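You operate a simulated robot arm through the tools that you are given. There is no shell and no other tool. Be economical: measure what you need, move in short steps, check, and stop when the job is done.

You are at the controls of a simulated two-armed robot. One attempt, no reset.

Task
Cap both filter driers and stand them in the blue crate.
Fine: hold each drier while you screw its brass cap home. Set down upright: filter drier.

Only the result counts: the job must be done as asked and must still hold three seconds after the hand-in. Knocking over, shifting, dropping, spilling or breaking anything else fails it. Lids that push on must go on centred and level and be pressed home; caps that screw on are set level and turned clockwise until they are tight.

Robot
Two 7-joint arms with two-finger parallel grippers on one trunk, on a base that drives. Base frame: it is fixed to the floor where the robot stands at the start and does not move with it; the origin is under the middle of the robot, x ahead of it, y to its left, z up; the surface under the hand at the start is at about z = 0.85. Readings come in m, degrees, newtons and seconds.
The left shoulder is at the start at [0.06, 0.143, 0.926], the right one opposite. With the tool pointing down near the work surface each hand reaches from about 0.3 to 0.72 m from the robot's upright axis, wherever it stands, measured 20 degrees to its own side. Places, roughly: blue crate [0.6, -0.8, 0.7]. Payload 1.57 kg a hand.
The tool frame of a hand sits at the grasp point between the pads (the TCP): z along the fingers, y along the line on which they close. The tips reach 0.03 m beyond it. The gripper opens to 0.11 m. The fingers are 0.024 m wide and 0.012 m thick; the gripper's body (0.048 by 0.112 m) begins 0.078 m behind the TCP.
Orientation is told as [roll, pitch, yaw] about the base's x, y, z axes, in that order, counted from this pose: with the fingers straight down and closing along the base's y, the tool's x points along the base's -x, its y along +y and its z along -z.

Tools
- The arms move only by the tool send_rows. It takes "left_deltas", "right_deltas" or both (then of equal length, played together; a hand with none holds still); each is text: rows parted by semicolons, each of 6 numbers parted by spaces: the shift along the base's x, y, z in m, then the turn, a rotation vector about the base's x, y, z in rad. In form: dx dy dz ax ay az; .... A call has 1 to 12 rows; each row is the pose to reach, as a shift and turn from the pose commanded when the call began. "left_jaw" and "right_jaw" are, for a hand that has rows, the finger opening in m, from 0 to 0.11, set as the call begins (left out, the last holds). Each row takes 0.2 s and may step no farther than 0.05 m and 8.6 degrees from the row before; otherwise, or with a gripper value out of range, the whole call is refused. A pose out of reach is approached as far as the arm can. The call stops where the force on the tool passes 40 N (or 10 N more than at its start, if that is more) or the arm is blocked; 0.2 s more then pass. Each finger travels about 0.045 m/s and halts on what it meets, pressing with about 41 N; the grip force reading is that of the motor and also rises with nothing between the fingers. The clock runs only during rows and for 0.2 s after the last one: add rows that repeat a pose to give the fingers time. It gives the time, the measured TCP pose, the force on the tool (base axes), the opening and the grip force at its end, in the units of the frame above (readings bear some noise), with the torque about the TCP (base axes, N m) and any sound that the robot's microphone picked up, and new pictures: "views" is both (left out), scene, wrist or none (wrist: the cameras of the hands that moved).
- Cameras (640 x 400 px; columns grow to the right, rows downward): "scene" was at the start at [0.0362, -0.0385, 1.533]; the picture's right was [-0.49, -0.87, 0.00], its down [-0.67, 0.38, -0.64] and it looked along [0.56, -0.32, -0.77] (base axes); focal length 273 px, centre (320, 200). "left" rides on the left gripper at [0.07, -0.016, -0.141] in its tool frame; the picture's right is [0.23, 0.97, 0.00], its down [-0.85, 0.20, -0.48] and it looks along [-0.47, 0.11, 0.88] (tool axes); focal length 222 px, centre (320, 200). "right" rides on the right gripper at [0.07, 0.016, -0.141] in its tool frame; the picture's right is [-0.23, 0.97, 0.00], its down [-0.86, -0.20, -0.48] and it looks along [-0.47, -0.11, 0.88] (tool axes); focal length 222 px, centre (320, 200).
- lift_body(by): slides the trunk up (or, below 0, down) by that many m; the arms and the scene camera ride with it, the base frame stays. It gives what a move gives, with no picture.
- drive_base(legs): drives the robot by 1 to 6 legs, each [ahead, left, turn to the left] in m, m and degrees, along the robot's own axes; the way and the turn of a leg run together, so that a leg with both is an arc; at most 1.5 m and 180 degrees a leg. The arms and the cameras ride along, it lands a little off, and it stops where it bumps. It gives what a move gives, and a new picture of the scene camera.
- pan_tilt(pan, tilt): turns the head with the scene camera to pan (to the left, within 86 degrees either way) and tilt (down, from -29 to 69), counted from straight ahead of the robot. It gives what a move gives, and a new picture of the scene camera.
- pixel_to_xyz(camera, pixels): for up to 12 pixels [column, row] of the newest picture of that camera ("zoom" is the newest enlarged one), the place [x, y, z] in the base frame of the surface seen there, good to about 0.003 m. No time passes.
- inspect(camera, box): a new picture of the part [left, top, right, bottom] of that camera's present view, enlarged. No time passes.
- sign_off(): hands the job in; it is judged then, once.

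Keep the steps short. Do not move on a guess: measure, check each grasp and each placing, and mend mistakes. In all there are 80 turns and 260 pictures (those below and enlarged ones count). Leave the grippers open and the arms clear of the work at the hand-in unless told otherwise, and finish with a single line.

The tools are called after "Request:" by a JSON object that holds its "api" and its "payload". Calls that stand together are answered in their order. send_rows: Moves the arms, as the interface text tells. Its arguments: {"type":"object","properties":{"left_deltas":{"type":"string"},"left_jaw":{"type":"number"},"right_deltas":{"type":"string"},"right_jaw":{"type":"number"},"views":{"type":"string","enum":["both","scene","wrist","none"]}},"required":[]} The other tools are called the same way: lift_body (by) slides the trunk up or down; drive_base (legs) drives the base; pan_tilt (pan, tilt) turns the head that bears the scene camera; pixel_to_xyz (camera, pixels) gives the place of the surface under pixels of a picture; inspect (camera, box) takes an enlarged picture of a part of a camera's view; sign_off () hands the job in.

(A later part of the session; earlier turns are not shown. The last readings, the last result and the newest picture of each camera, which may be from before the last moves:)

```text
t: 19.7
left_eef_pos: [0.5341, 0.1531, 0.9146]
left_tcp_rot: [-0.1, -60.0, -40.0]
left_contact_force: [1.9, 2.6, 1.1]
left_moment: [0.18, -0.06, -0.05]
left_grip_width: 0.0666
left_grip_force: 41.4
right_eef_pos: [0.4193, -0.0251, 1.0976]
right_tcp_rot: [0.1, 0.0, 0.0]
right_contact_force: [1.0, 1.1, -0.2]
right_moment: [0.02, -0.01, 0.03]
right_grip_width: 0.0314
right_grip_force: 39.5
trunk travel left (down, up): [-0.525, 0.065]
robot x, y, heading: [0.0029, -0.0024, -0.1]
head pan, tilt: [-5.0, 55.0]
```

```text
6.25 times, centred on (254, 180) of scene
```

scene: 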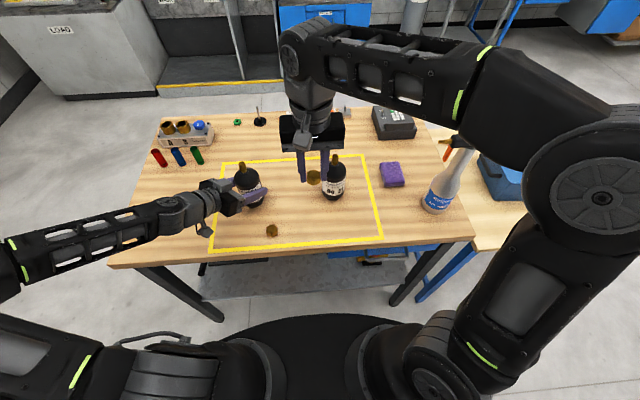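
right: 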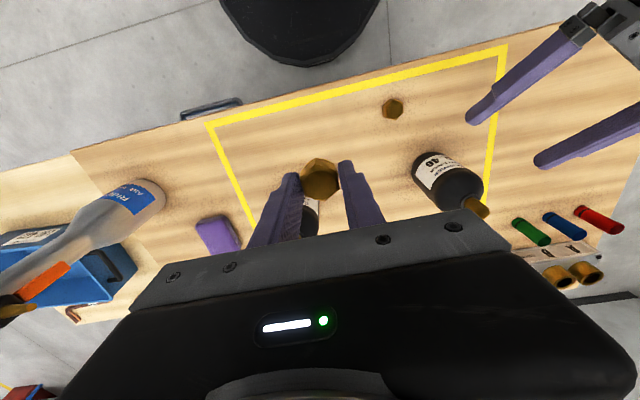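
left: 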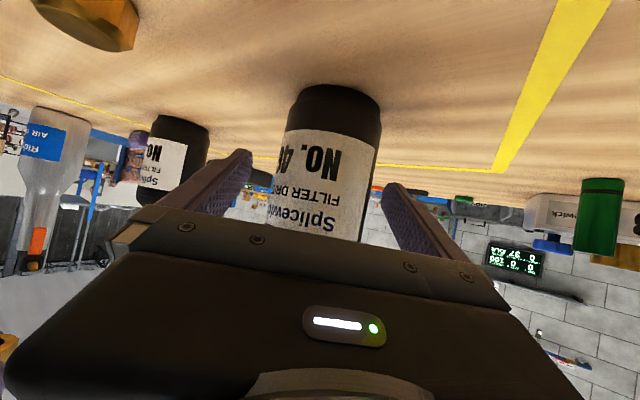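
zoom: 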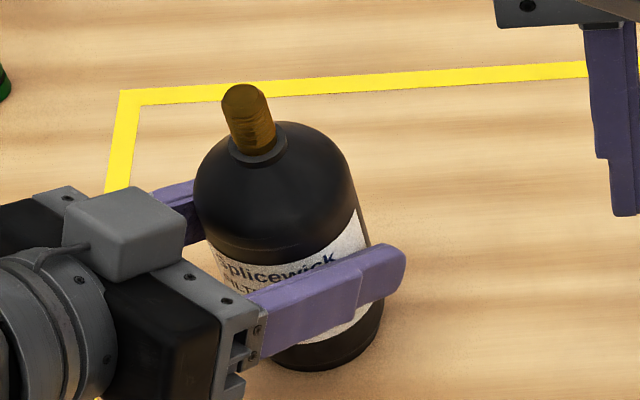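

Drier 46 is held at a width of 0.067 and still upright. Now I'll carry cap B above its stem, pre-turning the right hand counter-clockwise about 80° to gain clockwise stroke.

Request:
{"api": "send_rows", "payload": {"right_deltas": "0.005 0.01 0 0 0 0.12; 0.012 0.025 0 0 0 0.24; 0.022 0.04 0 0 0 0.36; 0.033 0.055 0 0 0 0.48; 0.044 0.07 0 0 0 0.6; 0.055 0.085 0 0 0 0.72; 0.066 0.1 0 0 0 0.84; 0.077 0.118 0 0 0 0.96; 0.09 0.138 0 0 0 1.08; 0.103 0.158 -0.01 0 0 1.2; 0.114 0.177 -0.025 0 0 1.32; 0.114 0.177 -0.033 0 0 1.4"}}

Request:
{"api": "inspect", "payload": {"camera": "scene", "box": [210, 120, 306, 180]}}

Request:
{"api": "inspect", "payload": {"camera": "right", "box": [240, 120, 400, 220]}}

```text
t: 22.3
left_eef_pos: [0.5343, 0.1561, 0.915]
left_tcp_rot: [-0.2, -60.2, -39.9]
left_contact_force: [-0.1, 2.1, 2.8]
left_moment: [0.35, 0.16, -0.09]
left_grip_width: 0.0667
left_grip_force: 41.0
right_eef_pos: [0.5117, 0.0863, 1.1013]
right_tcp_rot: [-5.9, -0.5, 80.7]
right_contact_force: [-0.1, 1.2, -0.1]
right_moment: [-0.09, -0.04, -0.01]
right_grip_width: 0.0314
right_grip_force: 39.6
right hand out of reach, approached as far as the arm can: row 5, 6, 7, 8, 9, 10, 11, 12
trunk travel left (down, up): [-0.525, 0.065]
robot x, y, heading: [-0.0044, 0.0002, -0.1]
head pan, tilt: [-5.0, 55.0]
```

scene: 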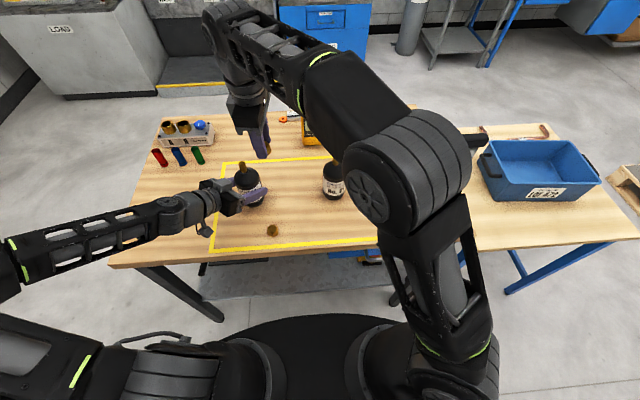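
right: 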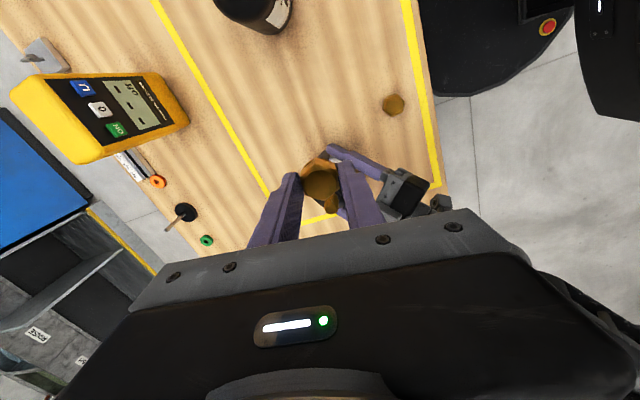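

```text
6.67 times, centred on (258, 150) of scene
```

zoom: 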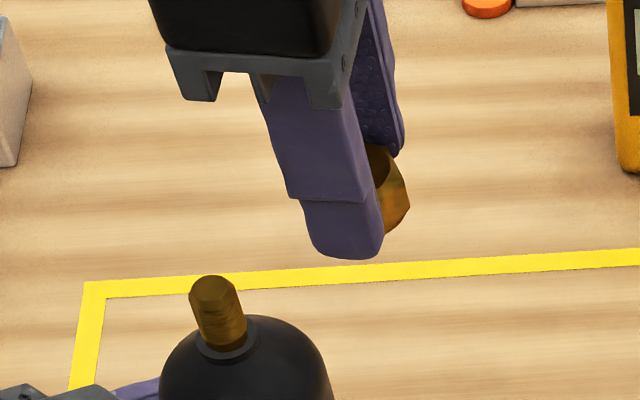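

```text
4.00 times, centred on (320, 170) of right
```

zoom: 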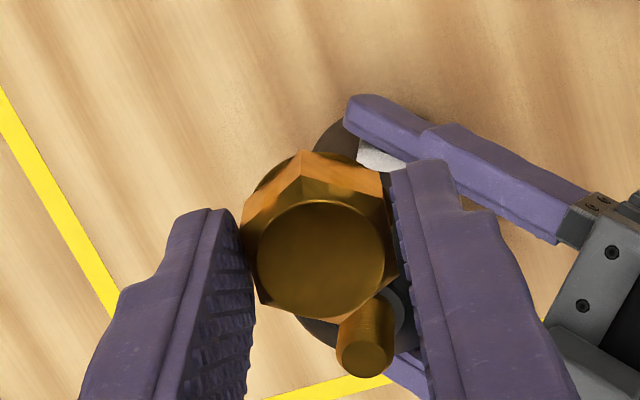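

The right arm can't reach there with that turn. I'll bring the drier to it: back the right hand off first, then have the left hand lift drier 46 slightly and set it nearer the middle.

Request:
{"api": "send_rows", "payload": {"right_deltas": "-0.01 -0.03 0.015 0 0 0; -0.02 -0.06 0.025 0 0 0; -0.03 -0.09 0.035 0 0 0; -0.05 -0.12 0.035 0 0 0; -0.07 -0.15 0.035 0 0 0; -0.07 -0.19 0.035 0 0 0; -0.07 -0.23 0.035 0 0 0; -0.07 -0.25 0.035 0 0 0; -0.07 -0.25 0.035 0 0 0", "views": "none"}}

```text
t: 24.3
left_eef_pos: [0.5334, 0.1529, 0.9141]
left_tcp_rot: [0.0, -60.0, -40.1]
left_contact_force: [-1.7, 0.4, 0.3]
left_moment: [0.01, 0.01, 0.02]
left_grip_width: 0.0666
left_grip_force: 41.5
right_eef_pos: [0.4393, -0.1728, 1.1392]
right_tcp_rot: [-5.8, -0.5, 80.5]
right_contact_force: [0.1, 0.2, -0.2]
right_moment: [-0.02, -0.04, -0.01]
right_grip_width: 0.0313
right_grip_force: 40.0
trunk travel left (down, up): [-0.525, 0.065]
robot x, y, heading: [0.0006, -0.001, -0.1]
head pan, tilt: [-5.0, 55.0]
```

The right hand is back but kept a 5.8° roll, which I'll correct. At the same time the left hand lifts drier 46 by 25 mm, moves it to about (0.483, 0.032) and sets it down.

Request:
{"api": "send_rows", "payload": {"left_deltas": "0 0 0.01 0 0 0; 0 0 0.025 0 0 0; -0.01 -0.02 0.025 0 0 0; -0.02 -0.045 0.025 0 0 0; -0.03 -0.07 0.025 0 0 0; -0.04 -0.095 0.025 0 0 0; -0.05 -0.115 0.025 0 0 0; -0.05 -0.12 0.025 0 0 0; -0.05 -0.12 0.015 0 0 0; -0.05 -0.12 0.006 0 0 0; -0.05 -0.12 0.001 0 0 0; -0.05 -0.12 0 0 0 0", "right_deltas": "0 0 0 0.004 0.05 0; 0 0 0 0.008 0.101 0; 0 0 0 0.008 0.101 0; 0 0 0 0.008 0.101 0; 0 0 0 0.008 0.101 0; 0 0 0 0.008 0.101 0; 0 0 0 0.008 0.101 0; 0 0 0 0.008 0.101 0; 0 0 0 0.008 0.101 0; 0 0 0 0.008 0.101 0; 0 0 0 0.008 0.101 0; 0 0 0 0.008 0.101 0"}}

Request:
{"api": "inspect", "payload": {"camera": "scene", "box": [220, 150, 360, 240]}}

```text
t: 26.9
left_eef_pos: [0.4831, 0.0335, 0.9141]
left_tcp_rot: [0.4, -60.3, -40.5]
left_contact_force: [-0.6, 2.6, 16.0]
left_moment: [0.14, 0.59, -0.08]
left_grip_width: 0.0666
left_grip_force: 41.1
right_eef_pos: [0.4387, -0.1681, 1.1286]
right_tcp_rot: [-3.2, -0.9, 81.1]
right_contact_force: [-0.5, -0.3, -0.5]
right_moment: [-0.02, 0.01, 0.01]
right_grip_width: 0.031
right_grip_force: 40.1
right hand out of reach, approached as far as the arm can: row 1, 2, 3, 4, 5, 6, 7, 8, 9, 10, 11, 12
trunk travel left (down, up): [-0.525, 0.065]
robot x, y, heading: [0.0019, 0.0026, 0.0]
head pan, tilt: [-5.0, 55.0]
```

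scene: 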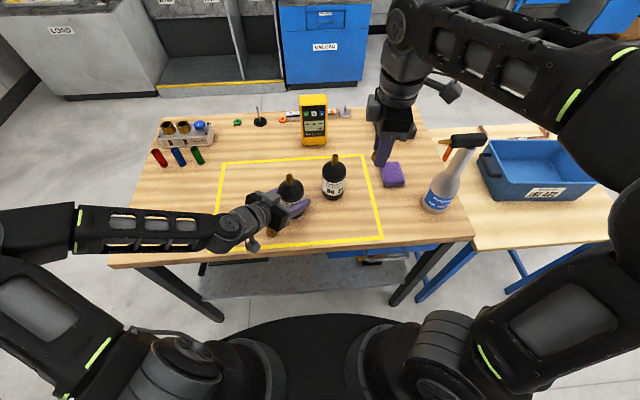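
right: 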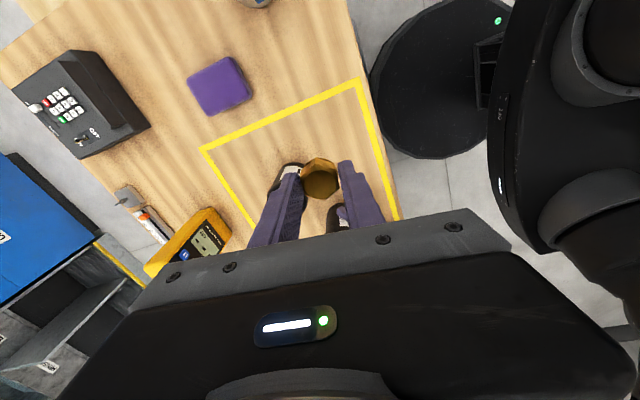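
left: 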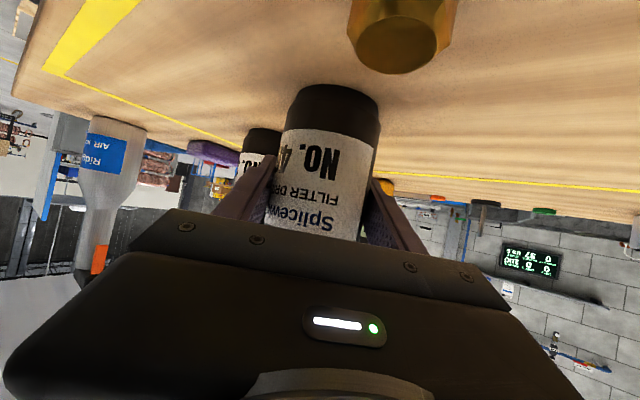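

```text
4.44 times, centred on (290, 195) of scene
```

zoom: 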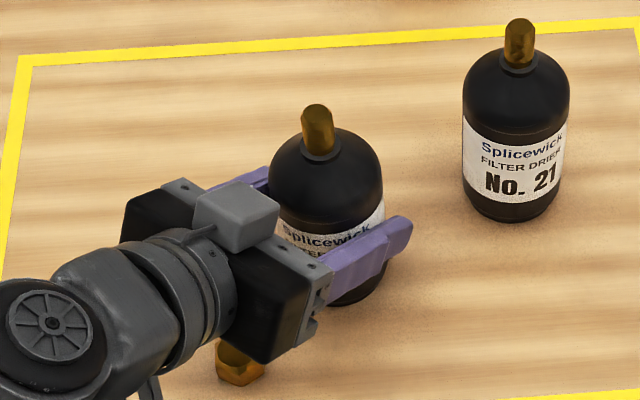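

Drier 46 stands at about (0.483, 0.033). The right wrist hits its limit near +80°, so I'll use +60. Measuring the stem now.

Request:
{"api": "pixel_to_xyz", "payload": {"camera": "zoom", "pixels": [[314, 107], [318, 116], [305, 120], [330, 118], [304, 145], [336, 142], [321, 152], [280, 190], [378, 190], [519, 22], [519, 60]]}}

Request:
{"api": "send_rows", "payload": {"right_deltas": "0 0 0 0.001 0.015 -0.092; 0 0 0 0.002 0.03 -0.184; 0 0 0 0.003 0.045 -0.276; 0 0 0 0.004 0.059 -0.368; 0 0 0 0.004 0.059 -0.368", "left_deltas": "0 0 0.0005 0 0 0; 0 0 0.001 0 0 0; 0 0 0.001 0 0 0; 0 0 0.001 0 0 0; 0 0 0.001 0 0 0", "views": "none"}}

```text
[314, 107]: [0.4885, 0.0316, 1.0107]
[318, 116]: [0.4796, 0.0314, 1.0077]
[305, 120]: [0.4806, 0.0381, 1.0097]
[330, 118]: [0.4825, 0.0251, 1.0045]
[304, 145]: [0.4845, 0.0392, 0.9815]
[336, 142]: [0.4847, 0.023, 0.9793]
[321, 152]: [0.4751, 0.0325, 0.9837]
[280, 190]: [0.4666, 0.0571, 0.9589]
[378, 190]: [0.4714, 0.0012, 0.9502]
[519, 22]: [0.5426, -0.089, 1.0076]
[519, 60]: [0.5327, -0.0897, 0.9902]
```

```text
t: 28.1
left_eef_pos: [0.4811, 0.0334, 0.914]
left_tcp_rot: [0.2, -60.0, -40.1]
left_contact_force: [2.3, 1.3, 15.6]
left_moment: [-0.2, -0.19, 0.07]
left_grip_width: 0.0666
left_grip_force: 41.1
right_eef_pos: [0.4386, -0.1695, 1.1253]
right_tcp_rot: [-0.6, -0.2, 59.9]
right_contact_force: [0.3, 0.6, -0.2]
right_moment: [0.01, 0.0, -0.04]
right_grip_width: 0.0312
right_grip_force: 40.3
trunk travel left (down, up): [-0.525, 0.065]
robot x, y, heading: [-0.0012, -0.0021, 0.0]
head pan, tilt: [-5.0, 55.0]
```

Stem 46 is at (0.483, 0.0315) with its tip at 1.009. I'll move cap B to hover about 18 mm above it.

Request:
{"api": "send_rows", "payload": {"right_deltas": "0.005 0.03 0 0.001 0.005 0; 0.012 0.06 0 0.002 0.011 0; 0.02 0.09 0 0.002 0.011 0; 0.028 0.12 0 0.002 0.011 0; 0.036 0.15 -0.01 0.002 0.011 0; 0.042 0.18 -0.025 0.002 0.011 0; 0.0444 0.201 -0.045 0.002 0.011 0; 0.0444 0.201 -0.065 0.002 0.011 0; 0.0444 0.201 -0.065 0.002 0.011 0"}}

Request:
{"api": "inspect", "payload": {"camera": "scene", "box": [260, 140, 340, 190]}}

Request:
{"api": "inspect", "payload": {"camera": "right", "box": [240, 120, 400, 220]}}

```text
t: 30.1
left_eef_pos: [0.4829, 0.0324, 0.9136]
left_tcp_rot: [0.0, -60.0, -40.1]
left_contact_force: [-0.7, 0.4, 14.5]
left_moment: [-0.49, -0.11, -0.16]
left_grip_width: 0.0665
left_grip_force: 40.6
right_eef_pos: [0.4827, 0.0329, 1.0617]
right_tcp_rot: [0.6, 0.3, 60.0]
right_contact_force: [-1.0, -0.2, -0.5]
right_moment: [0.03, 0.03, 0.02]
right_grip_width: 0.0311
right_grip_force: 40.0
right hand out of reach, approached as far as the arm can: row 1, 2, 3, 4, 5, 6
trunk travel left (down, up): [-0.525, 0.065]
robot x, y, heading: [0.0028, -0.001, 0.0]
head pan, tilt: [-5.0, 55.0]
```

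scene: 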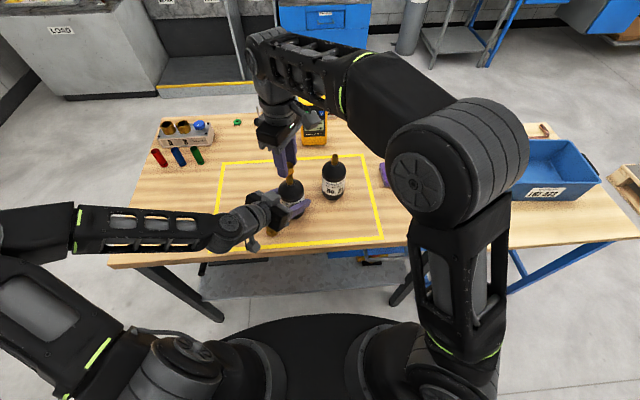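
right: 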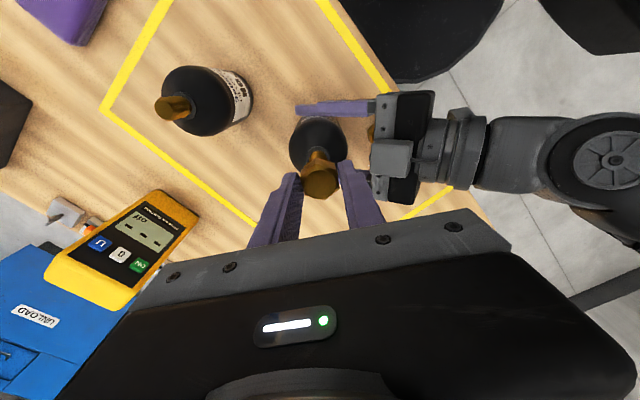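

```text
8.00 times, centred on (300, 165) of scene
```

zoom: 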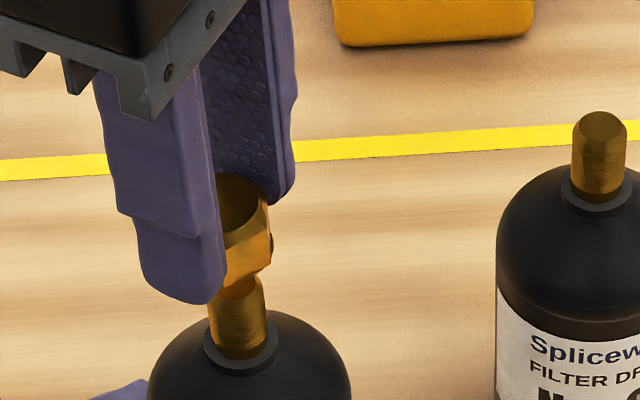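

```text
4.00 times, centred on (320, 170) of right
```

zoom: 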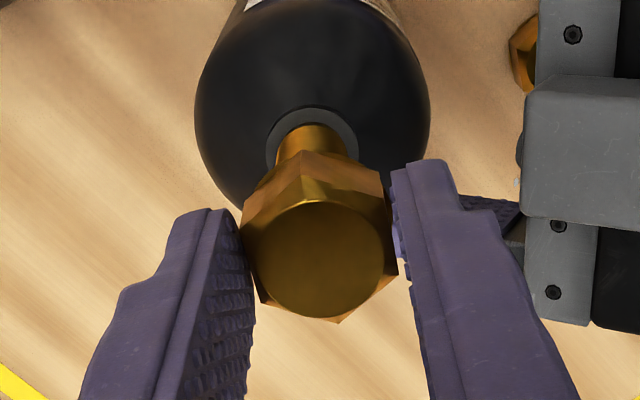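

Request:
{"api": "pixel_to_xyz", "payload": {"camera": "zoom", "pixels": [[320, 258], [262, 258], [380, 258], [320, 205], [320, 312], [290, 215], [350, 215], [285, 145], [338, 145], [312, 130]]}}

```text
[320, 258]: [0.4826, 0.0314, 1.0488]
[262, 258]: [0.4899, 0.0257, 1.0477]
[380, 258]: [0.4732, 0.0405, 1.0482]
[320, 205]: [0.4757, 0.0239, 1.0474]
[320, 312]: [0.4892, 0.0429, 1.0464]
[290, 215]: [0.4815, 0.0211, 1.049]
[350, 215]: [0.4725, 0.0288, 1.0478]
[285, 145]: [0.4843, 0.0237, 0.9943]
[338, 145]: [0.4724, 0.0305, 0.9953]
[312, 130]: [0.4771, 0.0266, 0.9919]
```

The cap is centred on the stem within about 1 mm. I'll level the small tilt and lower until it touches.

Request:
{"api": "send_rows", "payload": {"right_deltas": "0 -0.0005 -0.005 -0.001 -0.012 0; 0 -0.0005 -0.01 -0.001 -0.012 0; 0 -0.0005 -0.014 -0.001 -0.012 0; 0 -0.0005 -0.017 -0.001 -0.012 0; 0 -0.0005 -0.019 -0.001 -0.012 0; 0 -0.0005 -0.020 -0.001 -0.012 0; 0 -0.0005 -0.020 -0.001 -0.012 0", "views": "none"}}

Request:
{"api": "inspect", "payload": {"camera": "scene", "box": [260, 140, 340, 190]}}

```text
t: 31.7
left_eef_pos: [0.4829, 0.0327, 0.9134]
left_tcp_rot: [0.1, -60.2, -40.1]
left_contact_force: [-2.1, -0.4, 12.2]
left_moment: [-0.47, -0.06, -0.08]
left_grip_width: 0.0667
left_grip_force: 40.9
right_eef_pos: [0.483, 0.0328, 1.0422]
right_tcp_rot: [0.1, -0.1, 59.9]
right_contact_force: [-0.4, -0.1, 0.4]
right_moment: [0.02, -0.02, 0.0]
right_grip_width: 0.0316
right_grip_force: 39.8
trunk travel left (down, up): [-0.525, 0.065]
robot x, y, heading: [-0.0006, -0.004, -0.1]
head pan, tilt: [-5.0, 55.0]
```

```text
8.00 times, centred on (300, 165) of scene
```

zoom: 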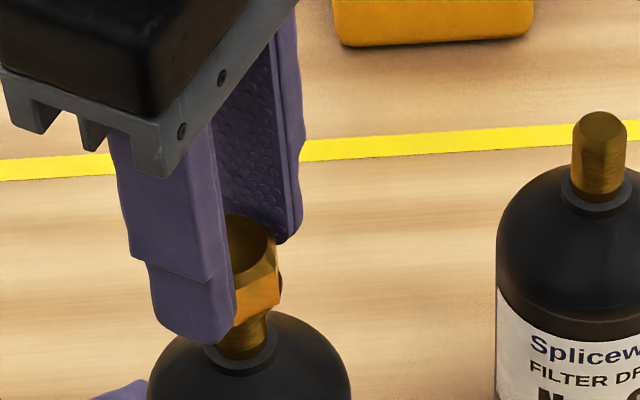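

No contact yet; the cap is at the tip or just over it. I'll keep lowering in 2 mm steps.

Request:
{"api": "send_rows", "payload": {"right_deltas": "0 0 -0.002 0 0 0; 0 0 -0.004 0 0 0; 0 0 -0.006 0 0 0; 0 0 -0.008 0 0 0; 0 0 -0.01 0 0 0; 0 0 -0.01 0 0 0", "views": "none"}}

Request:
{"api": "inspect", "payload": {"camera": "scene", "box": [260, 140, 340, 190]}}

```text
t: 33.1
left_eef_pos: [0.4821, 0.0326, 0.9132]
left_tcp_rot: [0.2, -60.2, -40.2]
left_contact_force: [-2.8, -0.2, 10.3]
left_moment: [-0.39, -0.08, -0.08]
left_grip_width: 0.0666
left_grip_force: 40.8
right_eef_pos: [0.4834, 0.0316, 1.0318]
right_tcp_rot: [0.0, 0.1, 60.0]
right_contact_force: [-0.1, -0.9, -0.4]
right_moment: [-0.02, 0.0, 0.01]
right_grip_width: 0.0314
right_grip_force: 40.2
trunk travel left (down, up): [-0.525, 0.065]
robot x, y, heading: [-0.0015, 0.003, 0.1]
head pan, tilt: [-5.0, 55.0]
```

```text
8.00 times, centred on (300, 165) of scene
```

zoom: 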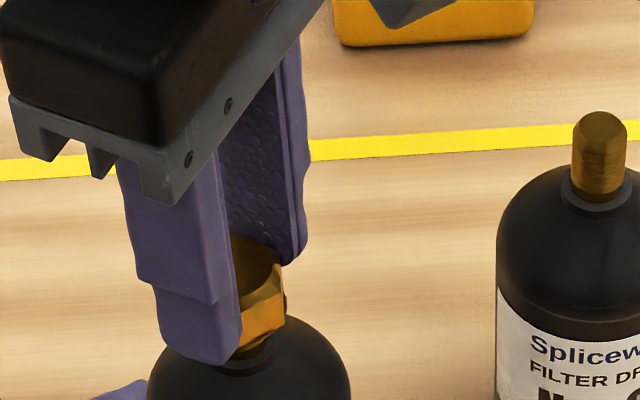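

Still free and over the stem. Lowering further.

Request:
{"api": "send_rows", "payload": {"right_deltas": "0 0 -0.002 0 0 0; 0 0 -0.004 0 0 0; 0 0 -0.006 0 0 0; 0 0 -0.008 0 0 0; 0 0 -0.01 0 0 0; 0 0 -0.01 0 0 0", "views": "none"}}

Request:
{"api": "inspect", "payload": {"camera": "scene", "box": [260, 140, 340, 190]}}

Request:
{"api": "inspect", "payload": {"camera": "right", "box": [240, 120, 400, 220]}}

```text
t: 34.4
left_eef_pos: [0.4829, 0.032, 0.9142]
left_tcp_rot: [0.2, -60.1, -40.0]
left_contact_force: [-2.9, 2.5, 8.8]
left_moment: [0.03, 0.66, -0.18]
left_grip_width: 0.0667
left_grip_force: 41.1
right_eef_pos: [0.4832, 0.033, 1.0268]
right_tcp_rot: [-0.2, -0.5, 60.0]
right_contact_force: [-2.4, -3.3, 8.2]
right_moment: [0.02, 0.09, 0.04]
right_grip_width: 0.0313
right_grip_force: 40.0
trunk travel left (down, up): [-0.525, 0.065]
robot x, y, heading: [-0.0003, -0.0003, 0.0]
head pan, tilt: [-5.0, 55.0]
stopped in row 6 (right hand): the force on the tool passed its limit at 43 N (the readings are from after the stop); the commanded pose is now the measured one
```

```text
8.00 times, centred on (300, 165) of scene
```

zoom: 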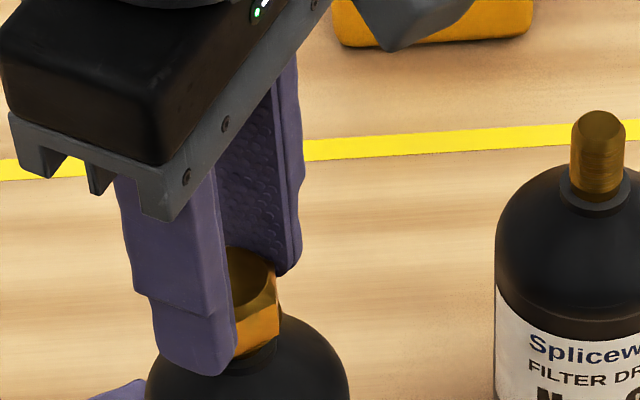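

```text
4.00 times, centred on (320, 170) of right
```

zoom: 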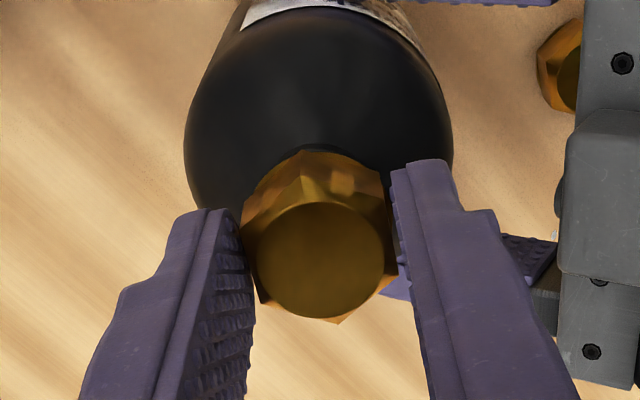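

Contact at a cap depth of about 15 mm. Now I'll turn clockwise about 90° with light downward pressure.

Request:
{"api": "send_rows", "payload": {"right_deltas": "0 -0.0005 -0.0003 -0.006 0.007 -0.13; 0 -0.0005 -0.0006 -0.006 0.007 -0.26; 0 -0.0005 -0.0009 -0.006 0.007 -0.39; 0 -0.0005 -0.0012 -0.006 0.007 -0.52; 0 -0.0005 -0.0012 -0.006 0.007 -0.65; 0 -0.0005 -0.0012 -0.006 0.007 -0.78; 0 -0.0005 -0.0012 -0.006 0.007 -0.91; 0 -0.0005 -0.0012 -0.006 0.007 -1.04; 0 -0.0005 -0.0012 -0.006 0.007 -1.17; 0 -0.0005 -0.0012 -0.006 0.007 -1.3; 0 -0.0005 -0.0012 -0.006 0.007 -1.43; 0 -0.0005 -0.0012 -0.006 0.007 -1.56", "views": "scene"}}

Request:
{"api": "inspect", "payload": {"camera": "scene", "box": [260, 140, 340, 190]}}

```text
t: 37.0
left_eef_pos: [0.4822, 0.033, 0.9129]
left_tcp_rot: [0.1, -60.0, -39.9]
left_contact_force: [3.8, -5.0, 7.8]
left_moment: [-0.08, 0.05, -0.12]
left_grip_width: 0.0666
left_grip_force: 40.6
right_eef_pos: [0.4824, 0.0332, 1.0249]
right_tcp_rot: [-0.3, 0.1, -29.6]
right_contact_force: [0.9, 1.5, 29.5]
right_moment: [-0.02, -0.06, 0.0]
right_grip_width: 0.0314
right_grip_force: 39.7
trunk travel left (down, up): [-0.525, 0.065]
robot x, y, heading: [-0.0023, 0.002, -0.2]
head pan, tilt: [-5.0, 55.0]
```

scene: 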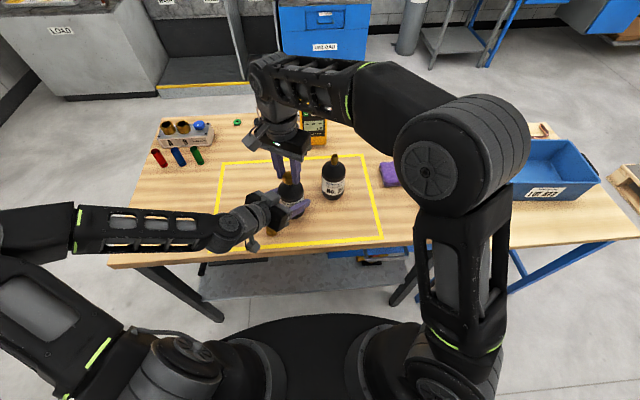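

```text
8.00 times, centred on (300, 165) of scene
```

zoom: 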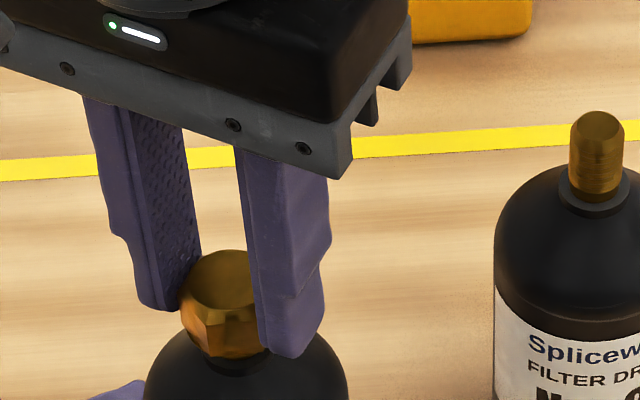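

Turned 90° with 29 N down force and little torque so far. I'll continue clockwise.

Request:
{"api": "send_rows", "payload": {"right_deltas": "0 0 0 0 0 -0.13; 0 0 0 0 0 -0.26; 0 0 0 0 0 -0.39; 0 0 0 0 0 -0.52; 0 0 0 0 0 -0.65; 0 0 0 0 0 -0.78; 0 0 0 0 0 -0.91; 0 0 0 0 0 -1.04; 0 0 0 0 0 -1.17; 0 0 0 0 0 -1.3; 0 0 0 0 0 -1.43; 0 0 0 0 0 -1.56", "views": "none"}}

Request:
{"api": "inspect", "payload": {"camera": "scene", "box": [260, 140, 340, 190]}}

```text
t: 39.6
left_eef_pos: [0.4813, 0.0327, 0.9123]
left_tcp_rot: [0.1, -60.0, -40.0]
left_contact_force: [0.4, -2.9, 16.1]
left_moment: [0.05, 0.14, -0.08]
left_grip_width: 0.0666
left_grip_force: 40.7
right_eef_pos: [0.4821, 0.0323, 1.0251]
right_tcp_rot: [-0.2, 0.1, -119.1]
right_contact_force: [1.3, 2.3, 17.1]
right_moment: [0.02, -0.01, 0.0]
right_grip_width: 0.0311
right_grip_force: 40.1
trunk travel left (down, up): [-0.525, 0.065]
robot x, y, heading: [-0.0006, 0.0004, -0.1]
head pan, tilt: [-5.0, 55.0]
```

```text
8.00 times, centred on (300, 165) of scene
```

zoom: 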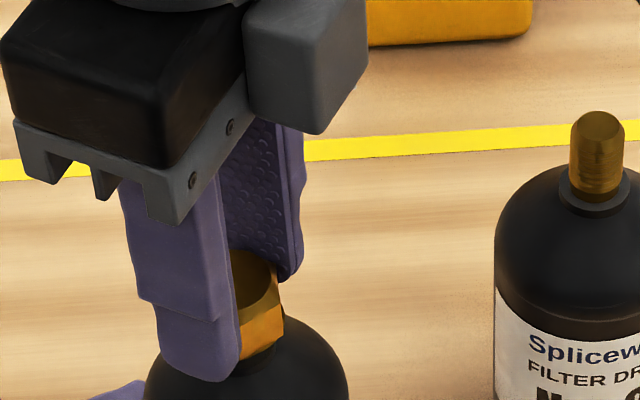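

The down force eased from 29 to 17 N, so the cap is feeding down the thread. Continuing clockwise with a little follow-down.

Request:
{"api": "send_rows", "payload": {"right_deltas": "0 0 -0.0001 0 0 -0.13; 0 0 -0.0002 0 0 -0.26; 0 0 -0.0003 0 0 -0.39; 0 0 -0.0004 0 0 -0.52; 0 0 -0.0005 0 0 -0.65; 0 0 -0.0006 0 0 -0.78; 0 0 -0.0007 0 0 -0.91; 0 0 -0.0008 0 0 -1.04; 0 0 -0.0008 0 0 -1.17; 0 0 -0.0008 0 0 -1.3; 0 0 -0.0008 0 0 -1.43; 0 0 -0.0008 0 0 -1.56", "views": "none"}}

Request:
{"api": "inspect", "payload": {"camera": "scene", "box": [260, 140, 340, 190]}}

```text
t: 41.3
left_eef_pos: [0.4823, 0.0331, 0.9129]
left_tcp_rot: [0.0, -60.1, -40.0]
left_contact_force: [-4.7, 5.0, 11.4]
left_moment: [0.15, 0.9, -0.19]
left_grip_width: 0.0666
left_grip_force: 41.3
right_eef_pos: [0.4831, 0.0309, 1.0248]
right_tcp_rot: [-0.6, 0.6, -172.5]
right_contact_force: [-2.7, -1.3, 11.1]
right_moment: [-0.05, 0.09, 0.0]
right_grip_width: 0.0314
right_grip_force: 40.3
right hand out of reach, approached as far as the arm can: row 8
trunk travel left (down, up): [-0.525, 0.065]
robot x, y, heading: [0.0017, -0.0, -0.1]
head pan, tilt: [-5.0, 55.0]
stopped in row 8 (right hand): the force on the tool passed its limit at 47 N (the readings are from after the stop); the commanded pose is now the measured one
```

```text
8.00 times, centred on (300, 165) of scene
```

zoom: 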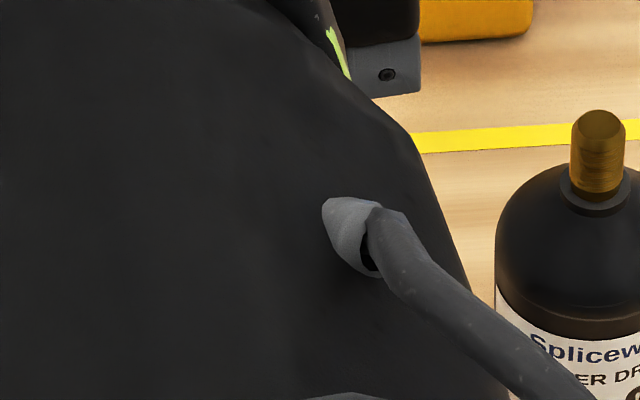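

The wrist limit is reached at -172°. I'll open the right fingers slightly, level the hand and check the cap before regripping.

Request:
{"api": "send_rows", "payload": {"right_deltas": "0 0 0.0003 0 0 0; 0 0 0.0003 0 0 0; -0.0005 0.0005 0.0003 -0.012 0.009 0; -0.0005 0.001 0.0003 -0.012 0.009 0", "right_jaw": 0.055, "views": "wrist"}}

Request:
{"api": "inspect", "payload": {"camera": "right", "box": [240, 120, 400, 220]}}

```text
t: 42.3
left_eef_pos: [0.4822, 0.0326, 0.913]
left_tcp_rot: [0.2, -60.1, -39.9]
left_contact_force: [-5.8, -0.3, 14.7]
left_moment: [-0.22, -0.04, -0.09]
left_grip_width: 0.0666
left_grip_force: 41.1
right_eef_pos: [0.4819, 0.0323, 1.0238]
right_tcp_rot: [0.0, 0.1, -172.3]
right_contact_force: [-0.4, 0.9, 0.5]
right_moment: [-0.03, -0.03, 0.0]
right_grip_width: 0.0551
right_grip_force: 0.0
trunk travel left (down, up): [-0.525, 0.065]
robot x, y, heading: [-0.0022, -0.0021, -0.3]
head pan, tilt: [-5.0, 55.0]
```

right: 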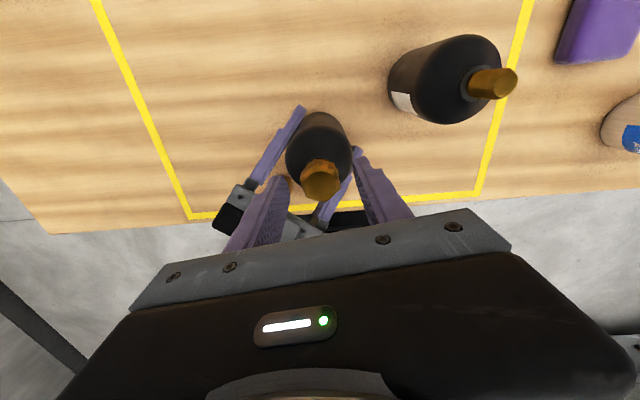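

```text
4.00 times, centred on (320, 170) of right
```

zoom: 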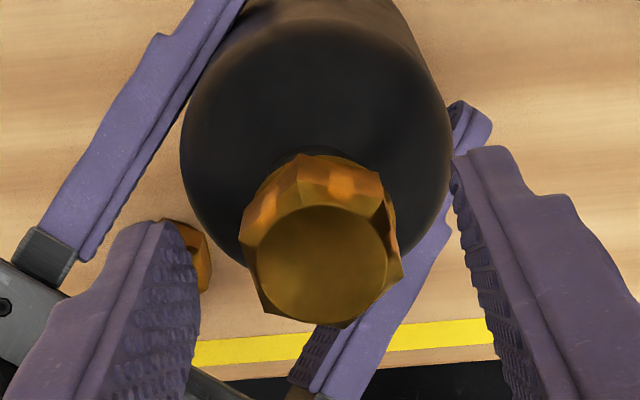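

The cap stays level on the stem and turned with the hand. I'll unwind 240° with the fingers open.

Request:
{"api": "send_rows", "payload": {"right_deltas": "0 0 0 0 0 0.149; 0 0 0 0 0 0.298; 0 0 0 0 0 0.447; 0 0 0 0 0 0.596; 0 0 0 0 0 0.745; 0 0 0 0 0 0.894; 0 0 0 0 0 1.043; 0 0 0 0 0 1.192; 0 0 0 0 0 1.341; 0 0 0 0 0 1.49; 0 0 0 0 0 1.639; 0 0 0 0 0 1.788", "views": "none"}}

Request:
{"api": "send_rows", "payload": {"right_deltas": "0 0 0 0 0 0.149; 0 0 0 0 0 0.298; 0 0 0 0 0 0.447; 0 0 0 0 0 0.596; 0 0 0 0 0 0.745; 0 0 0 0 0 0.894; 0 0 0 0 0 1.043; 0 0 0 0 0 1.192; 0 0 0 0 0 1.341; 0 0 0 0 0 1.49; 0 0 0 0 0 1.639; 0 0 0 0 0 1.788", "views": "none"}}

Request:
{"api": "send_rows", "payload": {"right_deltas": "0 0 0 0 0 0.12; 0 0 0 0 0 0.24; 0 0 0 0 0 0.36; 0 0 0 0 0 0.48; 0 0 0 0 0 0.613; 0 0 0 0 0 0.613", "views": "wrist"}}

Request:
{"api": "inspect", "payload": {"camera": "right", "box": [240, 120, 400, 220]}}

```text
t: 44.9
left_eef_pos: [0.4827, 0.0337, 0.9124]
left_tcp_rot: [0.0, -60.0, -40.0]
left_contact_force: [-4.1, -1.8, 17.6]
left_moment: [-0.21, -0.09, -0.01]
left_grip_width: 0.0664
left_grip_force: 40.9
right_eef_pos: [0.4837, 0.0311, 1.0241]
right_tcp_rot: [0.0, -0.2, -69.8]
right_contact_force: [0.1, 0.3, 0.4]
right_moment: [0.0, -0.02, 0.0]
right_grip_width: 0.0549
right_grip_force: 0.0
trunk travel left (down, up): [-0.525, 0.065]
robot x, y, heading: [0.0041, 0.0013, -0.3]
head pan, tilt: [-5.0, 55.0]
```

```text
t: 47.5
left_eef_pos: [0.483, 0.0329, 0.9129]
left_tcp_rot: [0.1, -60.0, -40.0]
left_contact_force: [-3.3, -2.2, 18.7]
left_moment: [-0.07, -0.05, -0.04]
left_grip_width: 0.0665
left_grip_force: 41.2
right_eef_pos: [0.4822, 0.0305, 1.0255]
right_tcp_rot: [0.0, -0.2, 32.7]
right_contact_force: [-0.2, -0.4, 0.1]
right_moment: [0.03, 0.01, -0.04]
right_grip_width: 0.055
right_grip_force: 0.1
trunk travel left (down, up): [-0.525, 0.065]
robot x, y, heading: [0.0023, -0.0051, 0.0]
head pan, tilt: [-5.0, 55.0]
```

```text
t: 48.9
left_eef_pos: [0.482, 0.0341, 0.9126]
left_tcp_rot: [0.1, -60.1, -40.0]
left_contact_force: [-2.2, -2.6, 18.3]
left_moment: [-0.08, -0.05, -0.05]
left_grip_width: 0.0666
left_grip_force: 41.1
right_eef_pos: [0.4834, 0.0312, 1.0242]
right_tcp_rot: [0.0, -0.2, 67.7]
right_contact_force: [-0.4, 0.4, -0.2]
right_moment: [0.02, -0.01, 0.01]
right_grip_width: 0.0552
right_grip_force: 0.0
trunk travel left (down, up): [-0.525, 0.065]
robot x, y, heading: [-0.0017, -0.0006, -0.1]
head pan, tilt: [-5.0, 55.0]
```

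right: 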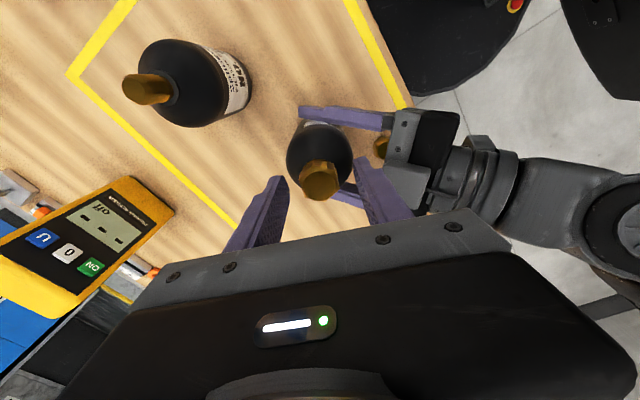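

```text
4.00 times, centred on (320, 170) of right
```

zoom: 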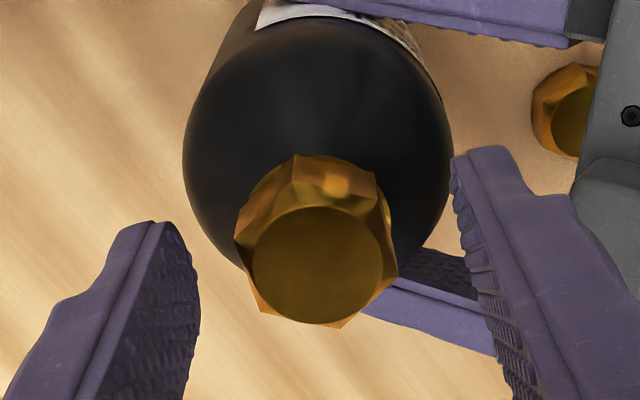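

The flats line up again. Closing and continuing clockwise.

Request:
{"api": "send_rows", "payload": {"right_deltas": "0 0 -0.0005 0 0 0; 0 0 -0.0005 0 0 0; 0 0 -0.0005 0 0 0; 0 0 -0.0005 0 0 0; 0 0 -0.0006 0 0 -0.14; 0 0 -0.0007 0 0 -0.28; 0 0 -0.0008 0 0 -0.42; 0 0 -0.0009 0 0 -0.56; 0 0 -0.001 0 0 -0.7; 0 0 -0.0011 0 0 -0.84; 0 0 -0.0012 0 0 -0.98; 0 0 -0.0013 0 0 -1.12", "right_jaw": 0.01, "views": "none"}}

Request:
{"api": "send_rows", "payload": {"right_deltas": "0 0 -0.0001 0 0 -0.14; 0 0 -0.0002 0 0 -0.28; 0 0 -0.0003 0 0 -0.42; 0 0 -0.0004 0 0 -0.56; 0 0 -0.0005 0 0 -0.7; 0 0 -0.0006 0 0 -0.84; 0 0 -0.0007 0 0 -0.98; 0 0 -0.0008 0 0 -1.12; 0 0 -0.0009 0 0 -1.26; 0 0 -0.001 0 0 -1.4; 0 0 -0.0011 0 0 -1.54; 0 0 -0.0012 0 0 -1.68", "views": "none"}}

Request:
{"api": "inspect", "payload": {"camera": "scene", "box": [260, 140, 340, 190]}}

```text
t: 51.5
left_eef_pos: [0.4827, 0.0333, 0.9126]
left_tcp_rot: [0.1, -59.9, -40.0]
left_contact_force: [-0.6, -3.1, 12.8]
left_moment: [-0.31, -0.27, -0.13]
left_grip_width: 0.0666
left_grip_force: 41.2
right_eef_pos: [0.4833, 0.0313, 1.0233]
right_tcp_rot: [0.1, -0.2, 3.3]
right_contact_force: [1.1, -0.6, 9.3]
right_moment: [-0.02, -0.03, 0.01]
right_grip_width: 0.0311
right_grip_force: 39.5
trunk travel left (down, up): [-0.525, 0.065]
robot x, y, heading: [-0.0011, -0.0, 0.2]
head pan, tilt: [-5.0, 55.0]
```

```text
t: 54.1
left_eef_pos: [0.4828, 0.033, 0.9128]
left_tcp_rot: [0.1, -59.9, -39.9]
left_contact_force: [3.4, -1.7, 2.5]
left_moment: [-0.22, -0.34, -0.16]
left_grip_width: 0.0666
left_grip_force: 41.0
right_eef_pos: [0.4831, 0.0315, 1.0231]
right_tcp_rot: [0.3, -0.1, -93.0]
right_contact_force: [1.9, -1.0, 29.8]
right_moment: [-0.04, 0.0, -0.02]
right_grip_width: 0.0311
right_grip_force: 40.1
trunk travel left (down, up): [-0.525, 0.065]
robot x, y, heading: [0.001, -0.0009, 0.0]
head pan, tilt: [-5.0, 55.0]
```

```text
8.00 times, centred on (300, 165) of scene
```

zoom: 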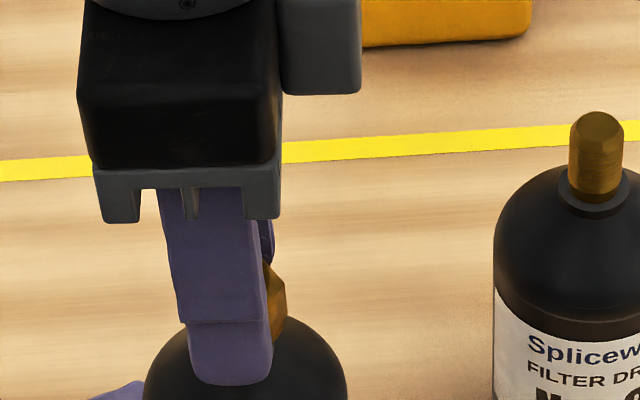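

Down force is 30 N with little advance visible, and no torque yet. I'll continue to the wrist limit with no more feed, and watch force and torque.

Request:
{"api": "send_rows", "payload": {"right_deltas": "0 0 0 0 0 -0.14; 0 0 0 0 0 -0.28; 0 0 0 0 0 -0.42; 0 0 0 0 0 -0.56; 0 0 0 0 0 -0.7; 0 0 0 0 0 -0.84; 0 0 0 0 0 -0.98; 0 0 0 0 0 -1.12; 0 0 0 0 0 -1.22", "views": "wrist"}}

Request:
{"api": "inspect", "payload": {"camera": "right", "box": [240, 120, 400, 220]}}

```text
t: 56.1
left_eef_pos: [0.4832, 0.0335, 0.9124]
left_tcp_rot: [0.1, -59.9, -39.9]
left_contact_force: [3.6, -1.5, 1.4]
left_moment: [0.28, 0.21, -0.3]
left_grip_width: 0.0667
left_grip_force: 40.4
right_eef_pos: [0.4828, 0.0322, 1.0229]
right_tcp_rot: [0.0, 0.1, -162.9]
right_contact_force: [-0.7, 1.6, 26.6]
right_moment: [0.02, -0.01, -0.04]
right_grip_width: 0.0315
right_grip_force: 40.7
trunk travel left (down, up): [-0.525, 0.065]
robot x, y, heading: [-0.0024, -0.0038, 0.1]
head pan, tilt: [-5.0, 55.0]
```

right: 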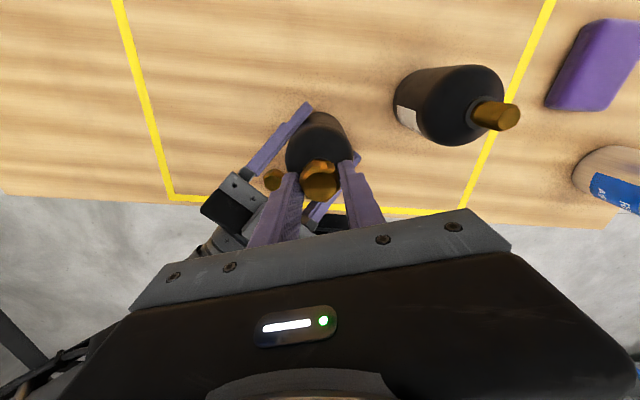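

```text
4.00 times, centred on (320, 170) of right
```

zoom: 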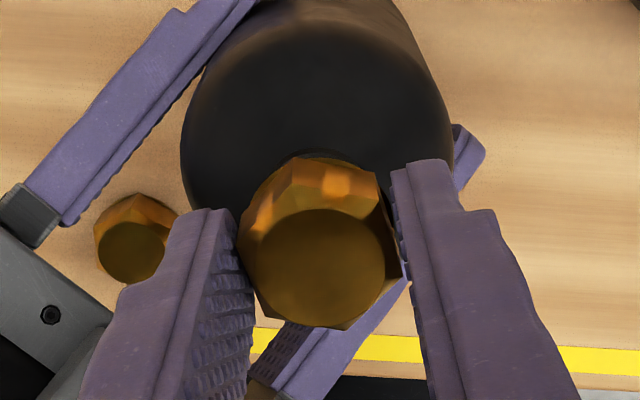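

Request:
{"api": "pixel_to_xyz", "payload": {"camera": "zoom", "pixels": [[320, 265], [290, 265], [350, 265], [320, 240], [320, 290], [270, 100], [340, 100], [135, 250]]}}

Request:
{"api": "send_rows", "payload": {"right_deltas": "0 0 0 0 0 -0.05; 0 0 0 0 0 -0.1; 0 0 0 0 0 -0.13", "views": "none"}}

```text
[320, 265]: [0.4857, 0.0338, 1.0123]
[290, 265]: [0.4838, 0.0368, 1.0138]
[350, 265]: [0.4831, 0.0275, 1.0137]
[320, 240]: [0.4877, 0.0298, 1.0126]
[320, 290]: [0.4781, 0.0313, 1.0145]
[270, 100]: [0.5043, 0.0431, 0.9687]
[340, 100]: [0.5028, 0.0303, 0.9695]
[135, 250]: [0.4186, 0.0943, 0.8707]
```

```text
t: 56.9
left_eef_pos: [0.483, 0.0335, 0.9123]
left_tcp_rot: [0.1, -60.0, -40.0]
left_contact_force: [0.3, 0.0, 1.2]
left_moment: [-0.04, -0.21, -0.14]
left_grip_width: 0.0666
left_grip_force: 41.0
right_eef_pos: [0.4825, 0.0314, 1.0226]
right_tcp_rot: [0.1, 0.0, -170.4]
right_contact_force: [2.3, 0.2, 31.1]
right_moment: [0.03, -0.05, 0.0]
right_grip_width: 0.0316
right_grip_force: 40.5
trunk travel left (down, up): [-0.525, 0.065]
robot x, y, heading: [0.0008, 0.0013, -0.1]
head pan, tilt: [-5.0, 55.0]
```

The cap top reads 1.0134, about 2–3 mm lower than at first contact, so it is feeding. Another cycle: open, unwind 240°, regrip and turn 240° with feed.

Request:
{"api": "send_rows", "payload": {"right_deltas": "0 0 0.001 0 0 0; 0 0 0.001 0 0 0; 0 0 0.001 0 0 0.149; 0 0 0.001 0 0 0.298; 0 0 0.001 0 0 0.447; 0 0 0.001 0 0 0.596; 0 0 0.001 0 0 0.745; 0 0 0.001 0 0 0.894; 0 0 0.001 0 0 1.043; 0 0 0.001 0 0 1.192; 0 0 0.001 0 0 1.341; 0 0 0.001 0 0 1.49", "right_jaw": 0.055, "views": "none"}}

Request:
{"api": "send_rows", "payload": {"right_deltas": "0 0 0 0 0 0.149; 0 0 0 0 0 0.298; 0 0 0 0 0 0.447; 0 0 0 0 0 0.596; 0 0 0 0 0 0.745; 0 0 0 0 0 0.894; 0 0 0 0 0 1.043; 0 0 0 0 0 1.192; 0 0 0 0 0 1.341; 0 0 0 0 0 1.49; 0 0 0 0 0 1.639; 0 0 0 0 0 1.788", "views": "none"}}

Request:
{"api": "send_rows", "payload": {"right_deltas": "0 0 0 0 0 0.14; 0 0 0 0 0 0.28; 0 0 0 0 0 0.42; 0 0 0 0 0 0.56; 0 0 0 0 0 0.7; 0 0 0 0 0 0.84; 0 0 0 0 0 0.911; 0 0 0 0 0 0.911", "views": "none"}}

Request:
{"api": "inspect", "payload": {"camera": "right", "box": [240, 120, 400, 220]}}

Request:
{"api": "inspect", "payload": {"camera": "scene", "box": [260, 140, 340, 190]}}

```text
t: 59.5
left_eef_pos: [0.482, 0.0339, 0.9118]
left_tcp_rot: [0.0, -60.0, -40.0]
left_contact_force: [-4.6, -2.4, 11.7]
left_moment: [-0.16, -0.04, 0.0]
left_grip_width: 0.0668
left_grip_force: 41.3
right_eef_pos: [0.4819, 0.031, 1.0235]
right_tcp_rot: [0.1, -0.2, -84.6]
right_contact_force: [0.0, 0.0, 0.9]
right_moment: [0.02, -0.01, 0.03]
right_grip_width: 0.0552
right_grip_force: 0.0
trunk travel left (down, up): [-0.525, 0.065]
robot x, y, heading: [0.0017, -0.0005, -0.3]
head pan, tilt: [-5.0, 55.0]
```

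```text
t: 62.1
left_eef_pos: [0.4839, 0.0333, 0.9124]
left_tcp_rot: [0.0, -60.1, -39.9]
left_contact_force: [-4.4, -2.9, 11.5]
left_moment: [-0.07, 0.02, -0.03]
left_grip_width: 0.0663
left_grip_force: 41.3
right_eef_pos: [0.4826, 0.033, 1.0224]
right_tcp_rot: [0.1, -0.2, 17.8]
right_contact_force: [0.2, 0.1, -0.2]
right_moment: [0.02, 0.0, 0.01]
right_grip_width: 0.055
right_grip_force: 0.0
trunk travel left (down, up): [-0.525, 0.065]
robot x, y, heading: [0.0015, 0.0019, 0.1]
head pan, tilt: [-5.0, 55.0]
```

```text
t: 63.9
left_eef_pos: [0.4819, 0.033, 0.9117]
left_tcp_rot: [0.0, -60.0, -39.9]
left_contact_force: [-3.8, -1.8, 11.1]
left_moment: [-0.06, -0.05, -0.02]
left_grip_width: 0.0665
left_grip_force: 40.8
right_eef_pos: [0.4831, 0.0317, 1.0225]
right_tcp_rot: [0.0, -0.2, 69.9]
right_contact_force: [-0.5, 0.3, -0.8]
right_moment: [0.03, -0.01, 0.0]
right_grip_width: 0.0551
right_grip_force: 0.0
trunk travel left (down, up): [-0.525, 0.065]
robot x, y, heading: [-0.0012, -0.0015, -0.0]
head pan, tilt: [-5.0, 55.0]
```

```text
4.00 times, centred on (320, 170) of right
```

zoom: 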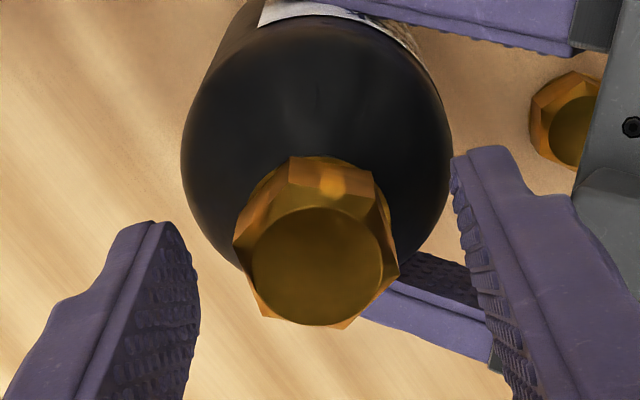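

```text
8.00 times, centred on (300, 165) of scene
```

zoom: 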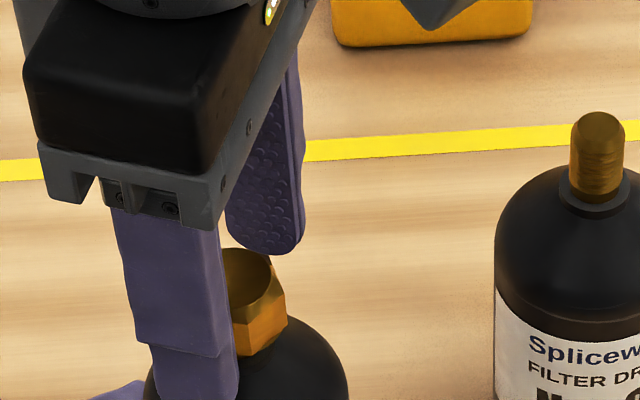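

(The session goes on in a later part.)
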